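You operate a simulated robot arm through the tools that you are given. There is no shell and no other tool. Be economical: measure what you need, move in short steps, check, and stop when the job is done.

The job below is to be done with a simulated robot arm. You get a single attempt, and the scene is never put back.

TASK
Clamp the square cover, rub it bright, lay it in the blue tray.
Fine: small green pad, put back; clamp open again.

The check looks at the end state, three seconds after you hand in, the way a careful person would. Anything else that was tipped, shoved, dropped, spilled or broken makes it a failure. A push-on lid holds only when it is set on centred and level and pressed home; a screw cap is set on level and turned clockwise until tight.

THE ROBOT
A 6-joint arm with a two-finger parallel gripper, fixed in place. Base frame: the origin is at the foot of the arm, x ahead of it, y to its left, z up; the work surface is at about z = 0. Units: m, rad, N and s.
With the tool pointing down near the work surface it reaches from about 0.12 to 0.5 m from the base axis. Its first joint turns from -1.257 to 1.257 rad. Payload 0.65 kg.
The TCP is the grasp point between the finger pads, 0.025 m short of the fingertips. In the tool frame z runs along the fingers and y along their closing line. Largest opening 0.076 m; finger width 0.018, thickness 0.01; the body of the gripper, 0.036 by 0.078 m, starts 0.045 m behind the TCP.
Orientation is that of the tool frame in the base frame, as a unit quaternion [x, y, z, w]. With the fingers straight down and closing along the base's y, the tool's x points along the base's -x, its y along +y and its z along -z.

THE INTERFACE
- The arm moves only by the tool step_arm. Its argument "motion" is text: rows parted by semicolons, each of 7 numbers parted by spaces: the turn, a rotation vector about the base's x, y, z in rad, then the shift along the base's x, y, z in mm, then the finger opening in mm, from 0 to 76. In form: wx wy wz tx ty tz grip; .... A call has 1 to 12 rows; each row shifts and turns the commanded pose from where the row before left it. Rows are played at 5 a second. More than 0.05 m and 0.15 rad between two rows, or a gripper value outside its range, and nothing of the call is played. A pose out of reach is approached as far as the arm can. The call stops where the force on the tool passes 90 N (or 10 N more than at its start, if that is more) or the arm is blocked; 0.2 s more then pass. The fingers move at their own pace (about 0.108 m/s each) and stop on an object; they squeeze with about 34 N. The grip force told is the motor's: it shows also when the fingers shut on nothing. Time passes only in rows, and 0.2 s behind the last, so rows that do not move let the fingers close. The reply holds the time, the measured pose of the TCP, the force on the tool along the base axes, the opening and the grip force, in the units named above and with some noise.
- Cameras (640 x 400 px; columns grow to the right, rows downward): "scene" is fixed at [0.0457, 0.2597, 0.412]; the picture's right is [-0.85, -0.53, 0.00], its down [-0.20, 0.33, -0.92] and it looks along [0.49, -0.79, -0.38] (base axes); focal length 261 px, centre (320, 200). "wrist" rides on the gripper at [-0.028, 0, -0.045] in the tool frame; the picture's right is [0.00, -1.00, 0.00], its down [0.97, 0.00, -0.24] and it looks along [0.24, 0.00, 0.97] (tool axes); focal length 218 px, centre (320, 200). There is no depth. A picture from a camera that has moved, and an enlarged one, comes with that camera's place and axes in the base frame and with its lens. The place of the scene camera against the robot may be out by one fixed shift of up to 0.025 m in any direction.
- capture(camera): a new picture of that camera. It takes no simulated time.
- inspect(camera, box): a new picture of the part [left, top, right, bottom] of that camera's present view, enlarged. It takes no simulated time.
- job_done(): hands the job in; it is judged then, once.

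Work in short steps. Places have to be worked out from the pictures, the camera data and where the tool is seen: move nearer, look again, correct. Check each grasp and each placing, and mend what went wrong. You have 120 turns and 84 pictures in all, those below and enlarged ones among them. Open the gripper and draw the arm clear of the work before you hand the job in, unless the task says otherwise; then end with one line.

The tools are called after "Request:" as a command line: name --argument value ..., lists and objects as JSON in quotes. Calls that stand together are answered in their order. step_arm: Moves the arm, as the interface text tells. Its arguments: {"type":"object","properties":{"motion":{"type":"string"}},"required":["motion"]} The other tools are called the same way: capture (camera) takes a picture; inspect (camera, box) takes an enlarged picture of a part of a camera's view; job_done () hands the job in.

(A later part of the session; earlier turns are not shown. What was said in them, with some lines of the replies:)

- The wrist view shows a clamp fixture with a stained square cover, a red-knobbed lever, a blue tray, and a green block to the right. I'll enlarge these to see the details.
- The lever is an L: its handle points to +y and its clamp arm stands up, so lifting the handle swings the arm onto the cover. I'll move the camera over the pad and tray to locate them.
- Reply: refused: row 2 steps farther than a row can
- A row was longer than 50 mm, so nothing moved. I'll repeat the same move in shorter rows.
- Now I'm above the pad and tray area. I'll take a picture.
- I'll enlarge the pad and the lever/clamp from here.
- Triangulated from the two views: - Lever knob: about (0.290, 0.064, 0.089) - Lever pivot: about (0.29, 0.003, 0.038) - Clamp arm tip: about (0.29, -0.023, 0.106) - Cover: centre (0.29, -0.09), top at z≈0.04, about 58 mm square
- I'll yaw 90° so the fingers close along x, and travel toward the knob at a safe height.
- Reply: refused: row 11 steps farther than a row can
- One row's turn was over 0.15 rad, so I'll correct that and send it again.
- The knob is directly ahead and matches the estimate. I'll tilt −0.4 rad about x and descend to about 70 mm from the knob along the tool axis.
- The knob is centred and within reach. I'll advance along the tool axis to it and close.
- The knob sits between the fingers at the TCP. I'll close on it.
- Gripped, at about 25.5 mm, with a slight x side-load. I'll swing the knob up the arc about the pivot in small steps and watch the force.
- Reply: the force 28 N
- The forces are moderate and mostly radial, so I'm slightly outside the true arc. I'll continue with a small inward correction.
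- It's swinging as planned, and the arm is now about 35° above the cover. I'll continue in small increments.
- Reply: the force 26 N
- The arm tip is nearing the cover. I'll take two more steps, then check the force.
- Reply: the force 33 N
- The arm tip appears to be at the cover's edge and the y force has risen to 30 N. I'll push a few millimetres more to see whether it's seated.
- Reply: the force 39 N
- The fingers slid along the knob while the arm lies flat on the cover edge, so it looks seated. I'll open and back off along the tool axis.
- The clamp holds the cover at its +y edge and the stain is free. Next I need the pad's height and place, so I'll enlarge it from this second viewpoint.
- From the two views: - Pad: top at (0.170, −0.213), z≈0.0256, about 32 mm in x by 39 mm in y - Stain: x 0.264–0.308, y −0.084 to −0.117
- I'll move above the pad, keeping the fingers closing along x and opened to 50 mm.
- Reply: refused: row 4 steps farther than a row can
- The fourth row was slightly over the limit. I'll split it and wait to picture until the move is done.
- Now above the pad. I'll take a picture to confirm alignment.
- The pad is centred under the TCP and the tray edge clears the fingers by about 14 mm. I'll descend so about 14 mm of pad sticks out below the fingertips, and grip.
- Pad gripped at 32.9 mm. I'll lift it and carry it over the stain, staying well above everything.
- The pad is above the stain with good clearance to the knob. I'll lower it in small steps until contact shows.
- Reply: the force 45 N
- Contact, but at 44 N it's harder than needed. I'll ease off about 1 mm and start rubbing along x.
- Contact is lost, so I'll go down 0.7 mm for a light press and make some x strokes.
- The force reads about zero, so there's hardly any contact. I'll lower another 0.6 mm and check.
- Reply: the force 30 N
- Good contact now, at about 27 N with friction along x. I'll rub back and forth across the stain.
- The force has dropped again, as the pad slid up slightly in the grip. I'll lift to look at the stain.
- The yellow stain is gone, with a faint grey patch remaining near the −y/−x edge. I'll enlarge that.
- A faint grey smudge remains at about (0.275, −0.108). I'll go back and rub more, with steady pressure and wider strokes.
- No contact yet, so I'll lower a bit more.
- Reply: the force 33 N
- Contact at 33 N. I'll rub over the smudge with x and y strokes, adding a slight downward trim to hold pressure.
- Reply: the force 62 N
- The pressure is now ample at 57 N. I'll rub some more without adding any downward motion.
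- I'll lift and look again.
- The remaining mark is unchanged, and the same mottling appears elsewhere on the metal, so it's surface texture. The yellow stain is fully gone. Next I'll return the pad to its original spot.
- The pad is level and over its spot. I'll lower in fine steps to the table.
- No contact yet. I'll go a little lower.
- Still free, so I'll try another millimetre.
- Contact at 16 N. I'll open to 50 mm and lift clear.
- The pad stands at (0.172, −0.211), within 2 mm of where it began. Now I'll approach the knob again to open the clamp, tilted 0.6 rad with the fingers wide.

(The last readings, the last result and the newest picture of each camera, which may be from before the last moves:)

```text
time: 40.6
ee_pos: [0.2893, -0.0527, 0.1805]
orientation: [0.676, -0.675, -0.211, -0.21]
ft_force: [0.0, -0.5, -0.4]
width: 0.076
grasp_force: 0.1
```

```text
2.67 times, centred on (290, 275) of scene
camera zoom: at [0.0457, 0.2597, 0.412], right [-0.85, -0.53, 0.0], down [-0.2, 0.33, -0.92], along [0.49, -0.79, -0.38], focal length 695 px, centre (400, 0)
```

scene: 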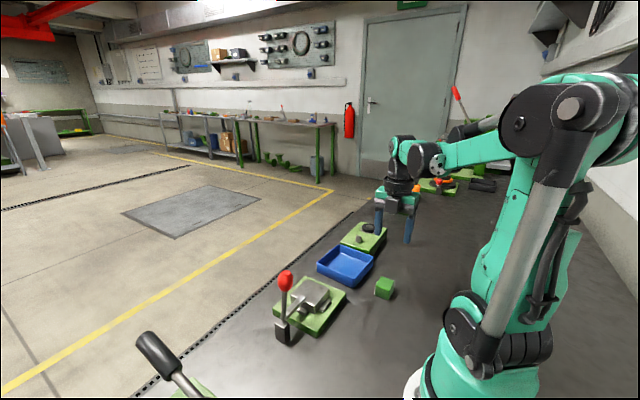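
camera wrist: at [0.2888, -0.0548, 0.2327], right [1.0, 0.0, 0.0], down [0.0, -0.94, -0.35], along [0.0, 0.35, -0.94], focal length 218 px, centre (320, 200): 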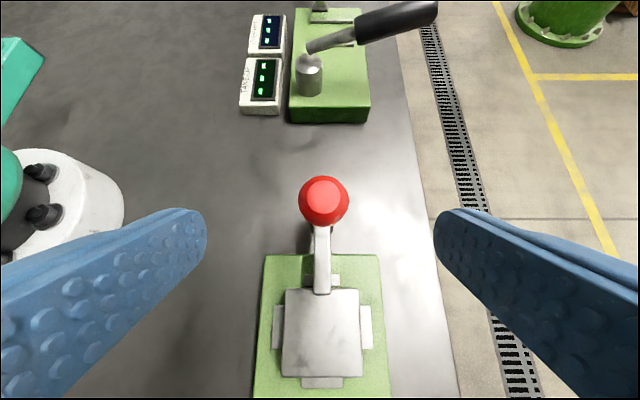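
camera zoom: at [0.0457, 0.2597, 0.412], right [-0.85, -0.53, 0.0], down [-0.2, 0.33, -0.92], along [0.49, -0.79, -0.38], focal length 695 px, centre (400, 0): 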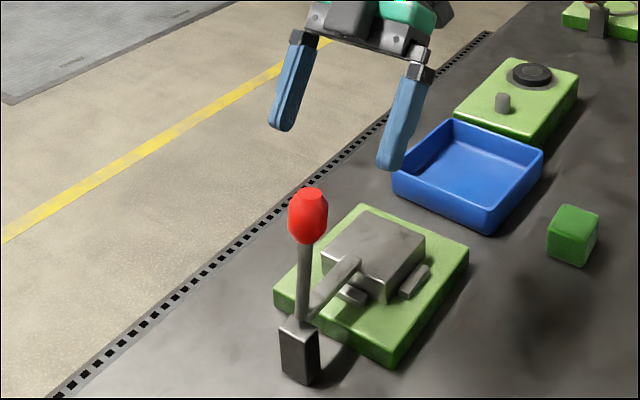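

The knob centre is at about (0.291, −0.010, 0.108). I'll advance to it and grip.

Request:
step_arm --motion "0 0 0 1 21 -36 76; 0 0 0 0.5 21 -36 76; 0 0 0 0 0 0 76; 0 0 0 0 0 0 15; 0 0 0 0 0 0 15; 0 0 0 0 0 0 15"

Request:
inspect --camera "scene" --box '[220, 220, 360, 340]'

```text
time: 42.0
ee_pos: [0.2896, -0.0114, 0.1062]
orientation: [0.676, -0.674, -0.212, -0.209]
ft_force: [-13.6, 7.6, -16.1]
width: 0.0253
grasp_force: 40.9
```

```text
3.33 times, centred on (290, 280) of scene
camera zoom: at [0.0457, 0.2597, 0.412], right [-0.85, -0.53, 0.0], down [-0.2, 0.33, -0.92], along [0.49, -0.79, -0.38], focal length 868 px, centre (420, -67)
```

zoom: 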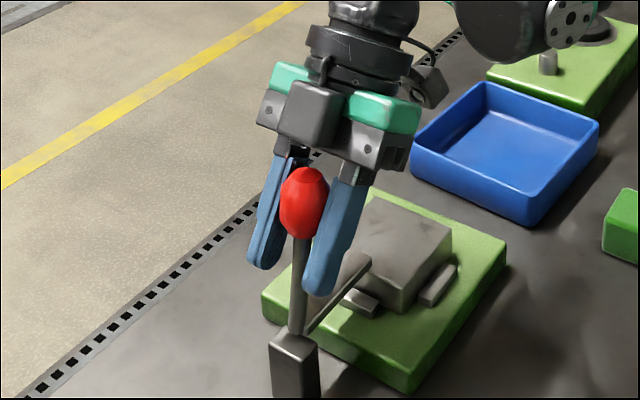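

Gripped. I'll swing the lever back toward +y along the arc, in parts.

Request:
step_arm --motion "-0.12 0 0 0.5 8.3 1.2 15; -0.12 0 0 0 8.4 0.3 15; -0.12 0 0 0 8.2 -0.8 15"

```text
time: 42.8
ee_pos: [0.2905, 0.0139, 0.1079]
orientation: [-0.702, 0.702, 0.087, 0.082]
ft_force: [-36.6, -9.6, -30.1]
width: 0.0257
grasp_force: 40.6
```

Forces are moderate, and the x side-load grew with my +x nudge. I'll correct by −1 mm in x and slightly up, then continue.

Request:
step_arm --motion "-0.12 0 0 -1 8.2 -0.7 15; -0.12 0 0 0 8 -2 15; -0.12 0 0 0 7.5 -3.3 15"

Request:
inspect --camera "scene" --box '[220, 220, 360, 340]'

```text
time: 43.6
ee_pos: [0.2902, 0.0366, 0.102]
orientation: [0.706, -0.706, 0.039, 0.045]
ft_force: [-43.3, -15.6, -26.9]
width: 0.0256
grasp_force: 41.0
```

```text
3.33 times, centred on (290, 280) of scene
camera zoom: at [0.0457, 0.2597, 0.412], right [-0.85, -0.53, 0.0], down [-0.2, 0.33, -0.92], along [0.49, -0.79, -0.38], focal length 868 px, centre (420, -67)
```

zoom: 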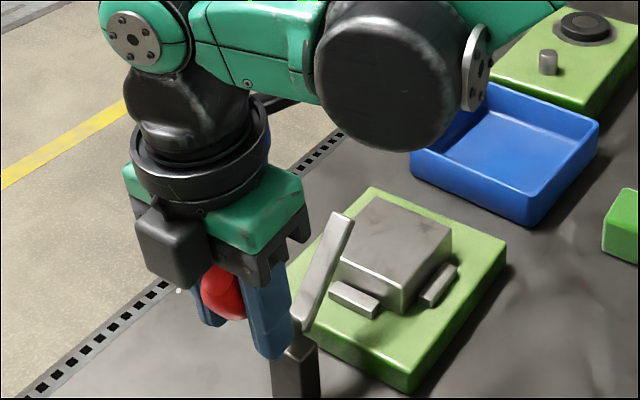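

The arm is lifting away and the cover is undisturbed. I'll continue to the original lever position.

Request:
step_arm --motion "-0.12 0 0 -0.5 7 -3.5 15; -0.12 0 0 0 6.4 -5 15; -0.1 0 0 0 5.8 -5.5 15; 0 0 0 0 0 0 15"

Request:
inspect --camera "scene" --box '[220, 220, 360, 340]'

```text
time: 44.6
ee_pos: [0.291, 0.0573, 0.0896]
orientation: [-0.687, 0.689, -0.161, -0.163]
ft_force: [-19.0, -24.7, -14.6]
width: 0.0254
grasp_force: 40.6
```

```text
3.33 times, centred on (290, 280) of scene
camera zoom: at [0.0457, 0.2597, 0.412], right [-0.85, -0.53, 0.0], down [-0.2, 0.33, -0.92], along [0.49, -0.79, -0.38], focal length 868 px, centre (420, -67)
```

zoom: 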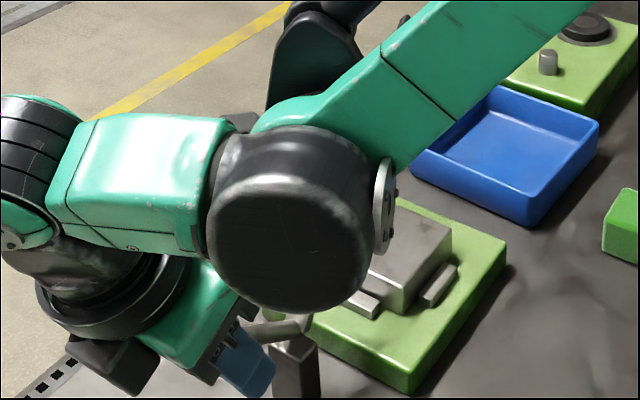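

The lever is at about 43°, close to its start. I'll nudge it a last bit, release, and back off along the tool axis.

Request:
step_arm --motion "-0.05 0 0 0 4 -4 15; 0 0 0 0 0 0 15; 0 0 0 0 0 0 76; 0 0 0 0 0 0 76; 0 0 0 0 0 0 76; 0 0 0 0 16 32 76; 0 0 0 0 20 40 76; 0.15 0 0 0 0 40 76; 0.15 0 0 0 0 10 76; 0.15 0 0 0 -20 0 76; 0.06 0 0 0 -30 0 76; 0 0 0 0 0 0 76"

Request:
inspect --camera "scene" --box '[200, 220, 400, 360]'

Request:
capture --camera "wrist"

```text
time: 47.2
ee_pos: [0.291, 0.046, 0.2058]
orientation: [-0.707, 0.707, 0.002, 0.001]
ft_force: [-0.5, -0.5, -0.6]
width: 0.0758
grasp_force: 0.0
```

```text
2.86 times, centred on (300, 290) of scene
camera zoom: at [0.0457, 0.2597, 0.412], right [-0.85, -0.53, 0.0], down [-0.2, 0.33, -0.92], along [0.49, -0.79, -0.38], focal length 744 px, centre (377, -57)
```

zoom: 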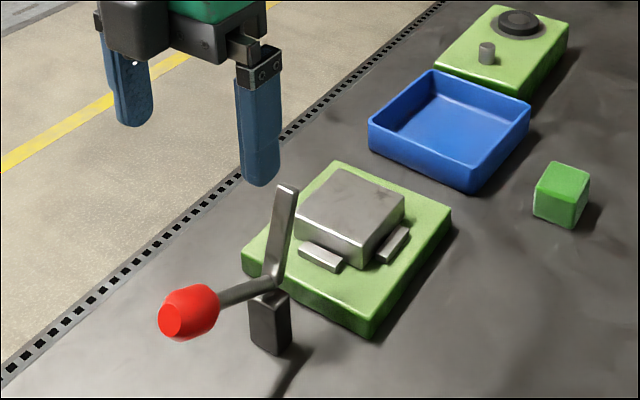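

```text
37 pictures are left
camera wrist: at [0.2915, 0.0741, 0.2502], right [1.0, 0.0, 0.0], down [0.0, -0.97, 0.24], along [0.0, -0.24, -0.97], focal length 218 px, centre (320, 200)
```

wrist: 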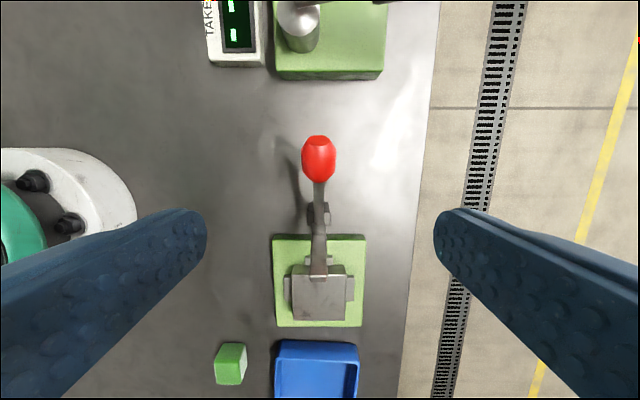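

The lever is back at its original position (knob and tip pixels match the first picture) and the pad stands upright. Now I'll move over the cover.

Request:
step_arm --motion "0 0 0 0 -45 0 76; 0 0 0 0 -45 0 76; 0 0 0 0 -45 0 76; 0 0 0 0 0 -35 76; 0 0 0 0 0 -35 76; 0 0 0 0 0 0 76"

Request:
capture --camera "wrist"

Request:
inspect --camera "scene" --box '[250, 220, 390, 330]'

```text
time: 48.6
ee_pos: [0.2897, -0.0883, 0.1333]
orientation: [0.708, -0.707, -0.001, 0.0]
ft_force: [0.3, 0.8, -0.4]
width: 0.0761
grasp_force: 0.0
```

```text
36 pictures are left
camera wrist: at [0.29, -0.061, 0.1783], right [1.0, 0.0, 0.0], down [0.0, -0.97, 0.24], along [0.0, -0.24, -0.97], focal length 218 px, centre (320, 200)
```

wrist: 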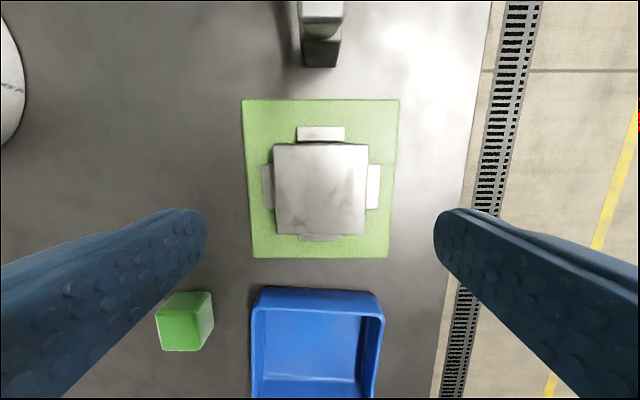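

```text
3.64 times, centred on (320, 275) of scene
camera zoom: at [0.0457, 0.2597, 0.412], right [-0.85, -0.53, 0.0], down [-0.2, 0.33, -0.92], along [0.49, -0.79, -0.38], focal length 948 px, centre (320, -73)
```

zoom: 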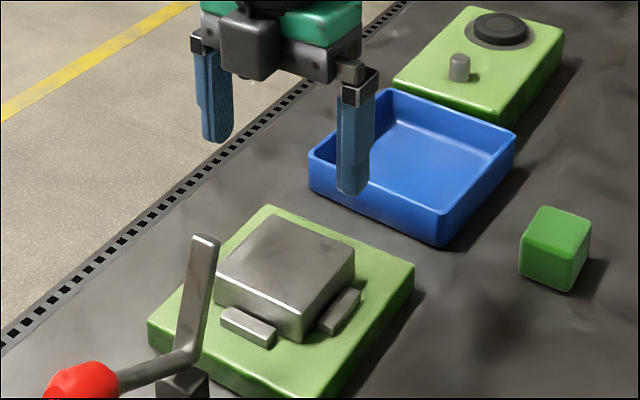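

The cover is centred at (0.290, −0.0896). The stops look about 7 mm tall on the ≈20 mm base, so I'll keep the fingertips near z≈0.031 to clear them. Descending.

Request:
step_arm --motion "0 0 0 0.3 -1 -40 76; 0 0 0 0 0 -25 76; 0 0 0 0 0 -9 76; 0 0 0 0 0 -2.5 76; 0 0 0 0 0 0 76"

Request:
inspect --camera "scene" --box '[260, 240, 370, 330]'

Request:
capture --camera "wrist"

```text
time: 49.8
ee_pos: [0.291, -0.0884, 0.0598]
orientation: [0.708, -0.706, -0.002, 0.001]
ft_force: [0.6, 0.5, 0.1]
width: 0.0759
grasp_force: 0.0
```

```text
4.44 times, centred on (315, 285) of scene
camera zoom: at [0.0457, 0.2597, 0.412], right [-0.85, -0.53, 0.0], down [-0.2, 0.33, -0.92], along [0.49, -0.79, -0.38], focal length 1158 px, centre (342, -178)
```

zoom: 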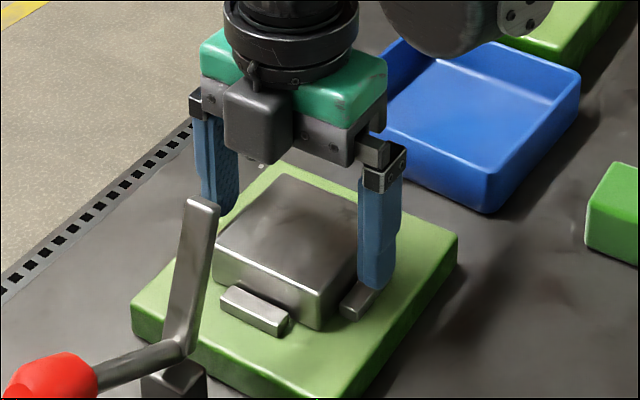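

```text
33 pictures are left
camera wrist: at [0.2912, -0.06, 0.1039], right [1.0, 0.0, 0.0], down [0.0, -0.97, 0.24], along [0.0, -0.24, -0.97], focal length 218 px, centre (320, 200)
```

wrist: 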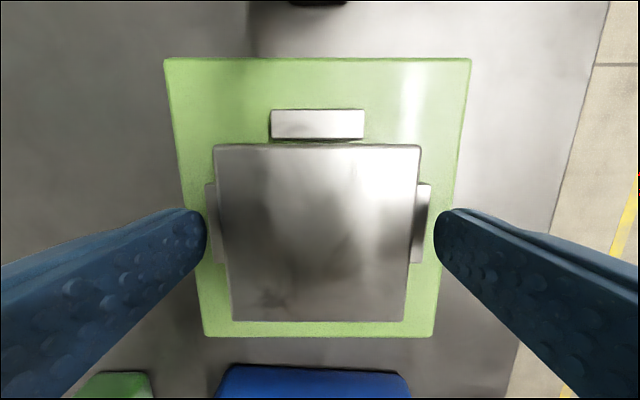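

The fingers straddle the cover, above and outside the stops. I'll go 3.5 mm lower and close.

Request:
step_arm --motion "0 0 0 -0.5 0 -2 76; 0 0 0 0 0 -1.5 76; 0 0 0 0 0 0 76"

```text
time: 50.6
ee_pos: [0.2897, -0.0889, 0.0556]
orientation: [-0.707, 0.707, 0.001, 0.0]
ft_force: [0.3, 0.0, 0.3]
width: 0.0758
grasp_force: 0.1
```

No contact with the stops. Closing on the cover.

Request:
step_arm --motion "0 0 0 0 0 0 50; 0 0 0 0 0 0 50; 0 0 0 0 0 0 50"

Request:
inspect --camera "scene" --box '[260, 240, 370, 330]'

```text
time: 51.4
ee_pos: [0.289, -0.0896, 0.0556]
orientation: [-0.707, 0.707, 0.001, 0.0]
ft_force: [1.3, -1.5, -0.5]
width: 0.0593
grasp_force: 33.7
```

```text
4.44 times, centred on (315, 285) of scene
camera zoom: at [0.0457, 0.2597, 0.412], right [-0.85, -0.53, 0.0], down [-0.2, 0.33, -0.92], along [0.49, -0.79, -0.38], focal length 1158 px, centre (342, -178)
```

zoom: 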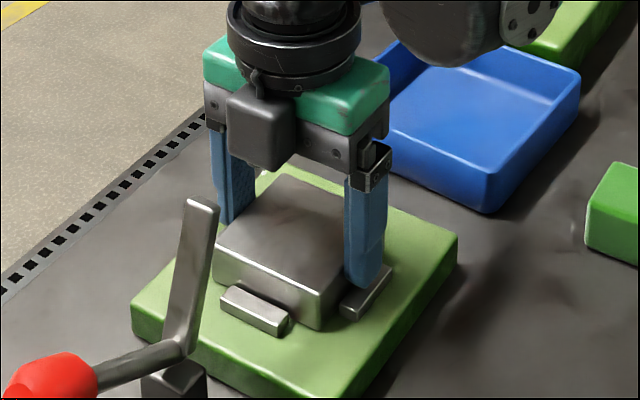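

Gripped at 59.3 mm. I'll lift straight up and check.

Request:
step_arm --motion "0 0 0 0 0 10 50; 0 0 0 0 0 20 50; 0 0 0 0 0 25 50; 0 0 0 0 0 25 50; 0 0 0 0 0 0 50"

Request:
inspect --camera "scene" --box '[230, 200, 390, 330]'

Request:
capture --camera "wrist"

```text
time: 52.6
ee_pos: [0.2913, -0.0886, 0.1394]
orientation: [-0.707, 0.707, 0.002, 0.0]
ft_force: [-1.1, -0.5, -3.1]
width: 0.0594
grasp_force: 34.1
```

```text
3.08 times, centred on (310, 265) of scene
camera zoom: at [0.0457, 0.2597, 0.412], right [-0.85, -0.53, 0.0], down [-0.2, 0.33, -0.92], along [0.49, -0.79, -0.38], focal length 802 px, centre (351, 0)
```

zoom: 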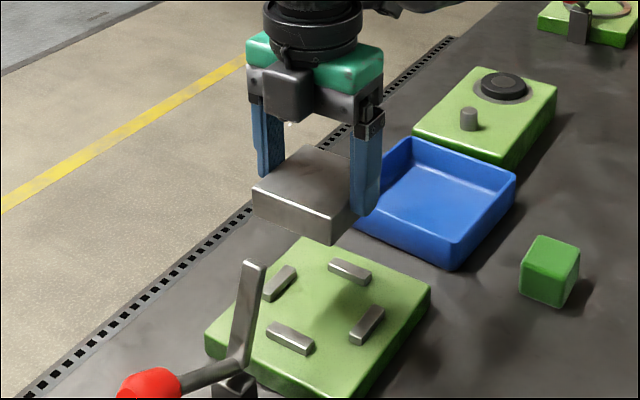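

```text
30 pictures are left
camera wrist: at [0.2918, -0.0604, 0.1829], right [1.0, 0.0, 0.0], down [0.0, -0.97, 0.24], along [0.0, -0.24, -0.97], focal length 218 px, centre (320, 200)
```

wrist: 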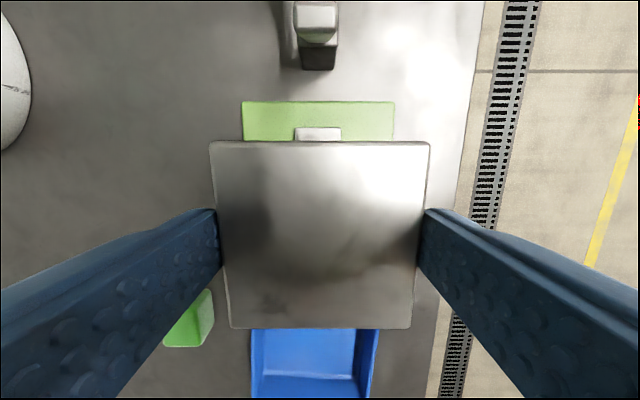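

The cover is held level. The tray, from two views, is centred at about (0.285, −0.246) and about 107 mm outside. I'll carry the cover over it and look.

Request:
step_arm --motion "0 0 0 -1.5 -39 0 50; 0 0 0 -1.5 -39 0 50; 0 0 0 -1.5 -39 0 50; 0 0 0 -1 -39.5 0 50; 0 0 0 0 0 -35 50; 0 0 0 0 0 0 50"

Request:
capture --camera "wrist"

Request:
inspect --camera "scene" --box '[290, 190, 420, 300]'

```text
time: 54.0
ee_pos: [0.285, -0.2478, 0.1027]
orientation: [0.707, -0.707, -0.001, 0.0]
ft_force: [-0.3, -0.5, -2.8]
width: 0.0597
grasp_force: 34.1
```

```text
29 pictures are left
camera wrist: at [0.2852, -0.2189, 0.1471], right [1.0, 0.0, 0.0], down [0.0, -0.97, 0.24], along [0.0, -0.24, -0.97], focal length 218 px, centre (320, 200)
```

wrist: 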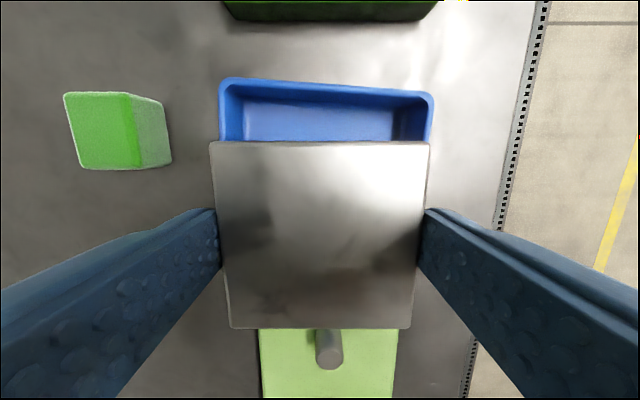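

```text
3.64 times, centred on (355, 245) of scene
camera zoom: at [0.0457, 0.2597, 0.412], right [-0.85, -0.53, 0.0], down [-0.2, 0.33, -0.92], along [0.49, -0.79, -0.38], focal length 948 px, centre (193, 36)
```

zoom: 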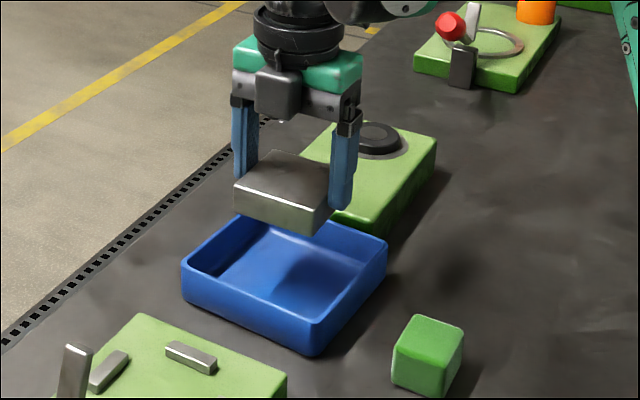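

The tray rim shows its centre nearer (0.286, −0.243). I'll shift +4 mm in y and lower the cover inside, finishing with fine steps.

Request:
step_arm --motion "0 0 0 1 4 -10 50; 0 0 0 0 0 -25 50; 0 0 0 0 0 -18 50; 0 0 0 0 0 -4 50; 0 0 0 0 0 0 50"

Request:
inspect --camera "scene" --box '[300, 200, 410, 290]'

Request:
capture --camera "wrist"

```text
time: 55.2
ee_pos: [0.2862, -0.2425, 0.0441]
orientation: [0.707, -0.707, -0.002, 0.0]
ft_force: [0.5, -0.3, -2.9]
width: 0.0597
grasp_force: 34.5
```

```text
4.44 times, centred on (355, 245) of scene
camera zoom: at [0.0457, 0.2597, 0.412], right [-0.85, -0.53, 0.0], down [-0.2, 0.33, -0.92], along [0.49, -0.79, -0.38], focal length 1158 px, centre (164, 0)
```

zoom: 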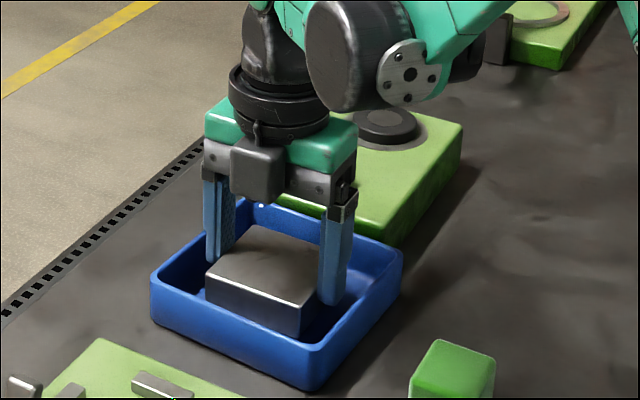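

```text
26 pictures are left
camera wrist: at [0.2871, -0.2141, 0.0889], right [1.0, 0.0, 0.0], down [0.0, -0.97, 0.24], along [0.0, -0.24, -0.97], focal length 218 px, centre (320, 200)
```

wrist: 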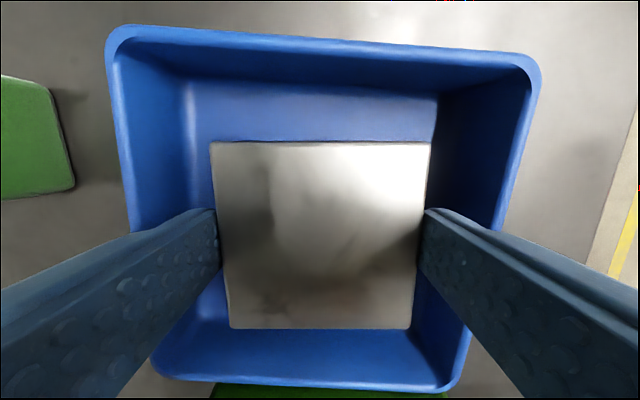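

The cover is well inside the tray and clear of the walls. I'll lower in 1 mm steps to the floor.

Request:
step_arm --motion "0 0 0 0 0 -1.5 50; 0 0 0 0 0 -1 50; 0 0 0 0 0 -1 50; 0 0 0 0 0 0 50"

```text
time: 56.2
ee_pos: [0.2867, -0.2418, 0.0399]
orientation: [0.707, -0.707, -0.001, 0.001]
ft_force: [-0.3, -0.4, -3.1]
width: 0.06
grasp_force: 34.3
```

Still hanging free. I'll continue.

Request:
step_arm --motion "0 0 0 0 0 -1 50; 0 0 0 0 0 -0.7 50; 0 0 0 0 0 0 50"

```text
time: 57.0
ee_pos: [0.2848, -0.2435, 0.0391]
orientation: [0.707, -0.707, -0.003, -0.001]
ft_force: [1.0, 5.2, 25.8]
width: 0.0597
grasp_force: 34.3
```

Contact with the tray floor at 26 N. I'll ease up slightly, open a little (66 mm, to stay off the walls), and withdraw straight up.

Request:
step_arm --motion "0 0 0 0 0 0.8 50; 0 0 0 0 0 0 66; 0 0 0 0 0 0 66; 0 0 0 0 0 20 66; 0 0 0 0 0 40 66; 0 0 0 0 0 45 66; 0 0 0 0 0 45 66; 0 0 0 0 40 20 66; 0 0 0 0 40 10 66; 0 0 0 0 40 0 66; 0 0 0 0 0 0 66"

Request:
capture --camera "wrist"

Request:
capture --camera "scene"

Request:
inspect --camera "scene" --box '[220, 210, 420, 350]'

```text
time: 59.4
ee_pos: [0.2823, -0.1227, 0.2222]
orientation: [-0.707, 0.707, 0.001, 0.0]
ft_force: [0.2, -0.6, 1.2]
width: 0.066
grasp_force: 0.1
```

```text
25 pictures are left
camera wrist: at [0.283, -0.0941, 0.2664], right [1.0, 0.0, 0.0], down [0.0, -0.97, 0.24], along [0.0, -0.24, -0.97], focal length 218 px, centre (320, 200)
```

wrist: 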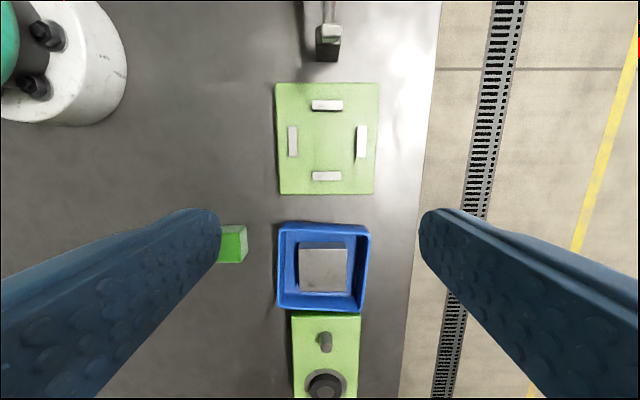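

```text
24 pictures are left
```

scene: 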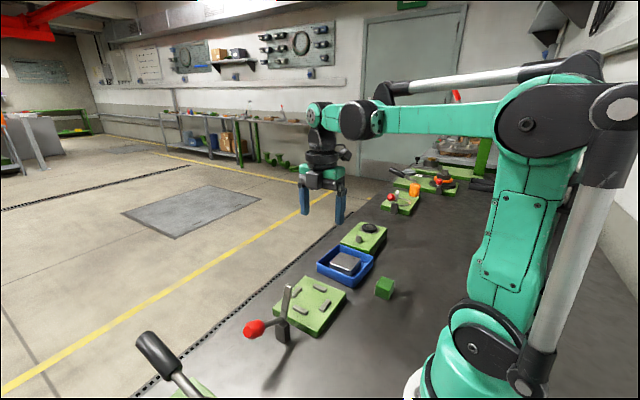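

```text
2.86 times, centred on (320, 280) of scene
camera zoom: at [0.0457, 0.2597, 0.412], right [-0.85, -0.53, 0.0], down [-0.2, 0.33, -0.92], along [0.49, -0.79, -0.38], focal length 744 px, centre (320, -29)
```

zoom: 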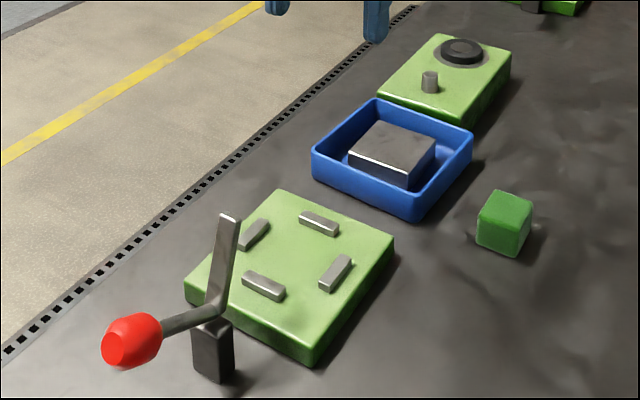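

The cover lies flat and bright in the tray, the clamp lever is in its original open position, the pad is back in place, and the tray hasn't moved. The gripper is open and clear, so I'm handing in.

Request:
job_done

```text
The job is handed in.
```

The square cover was clamped, rubbed until the yellow stain was gone and laid flat in the blue tray; the green pad is within about 2 mm of its starting spot, the clamp is open again, and one faint grey mark on the cover, which I took for metal texture, didn't change with more rubbing.
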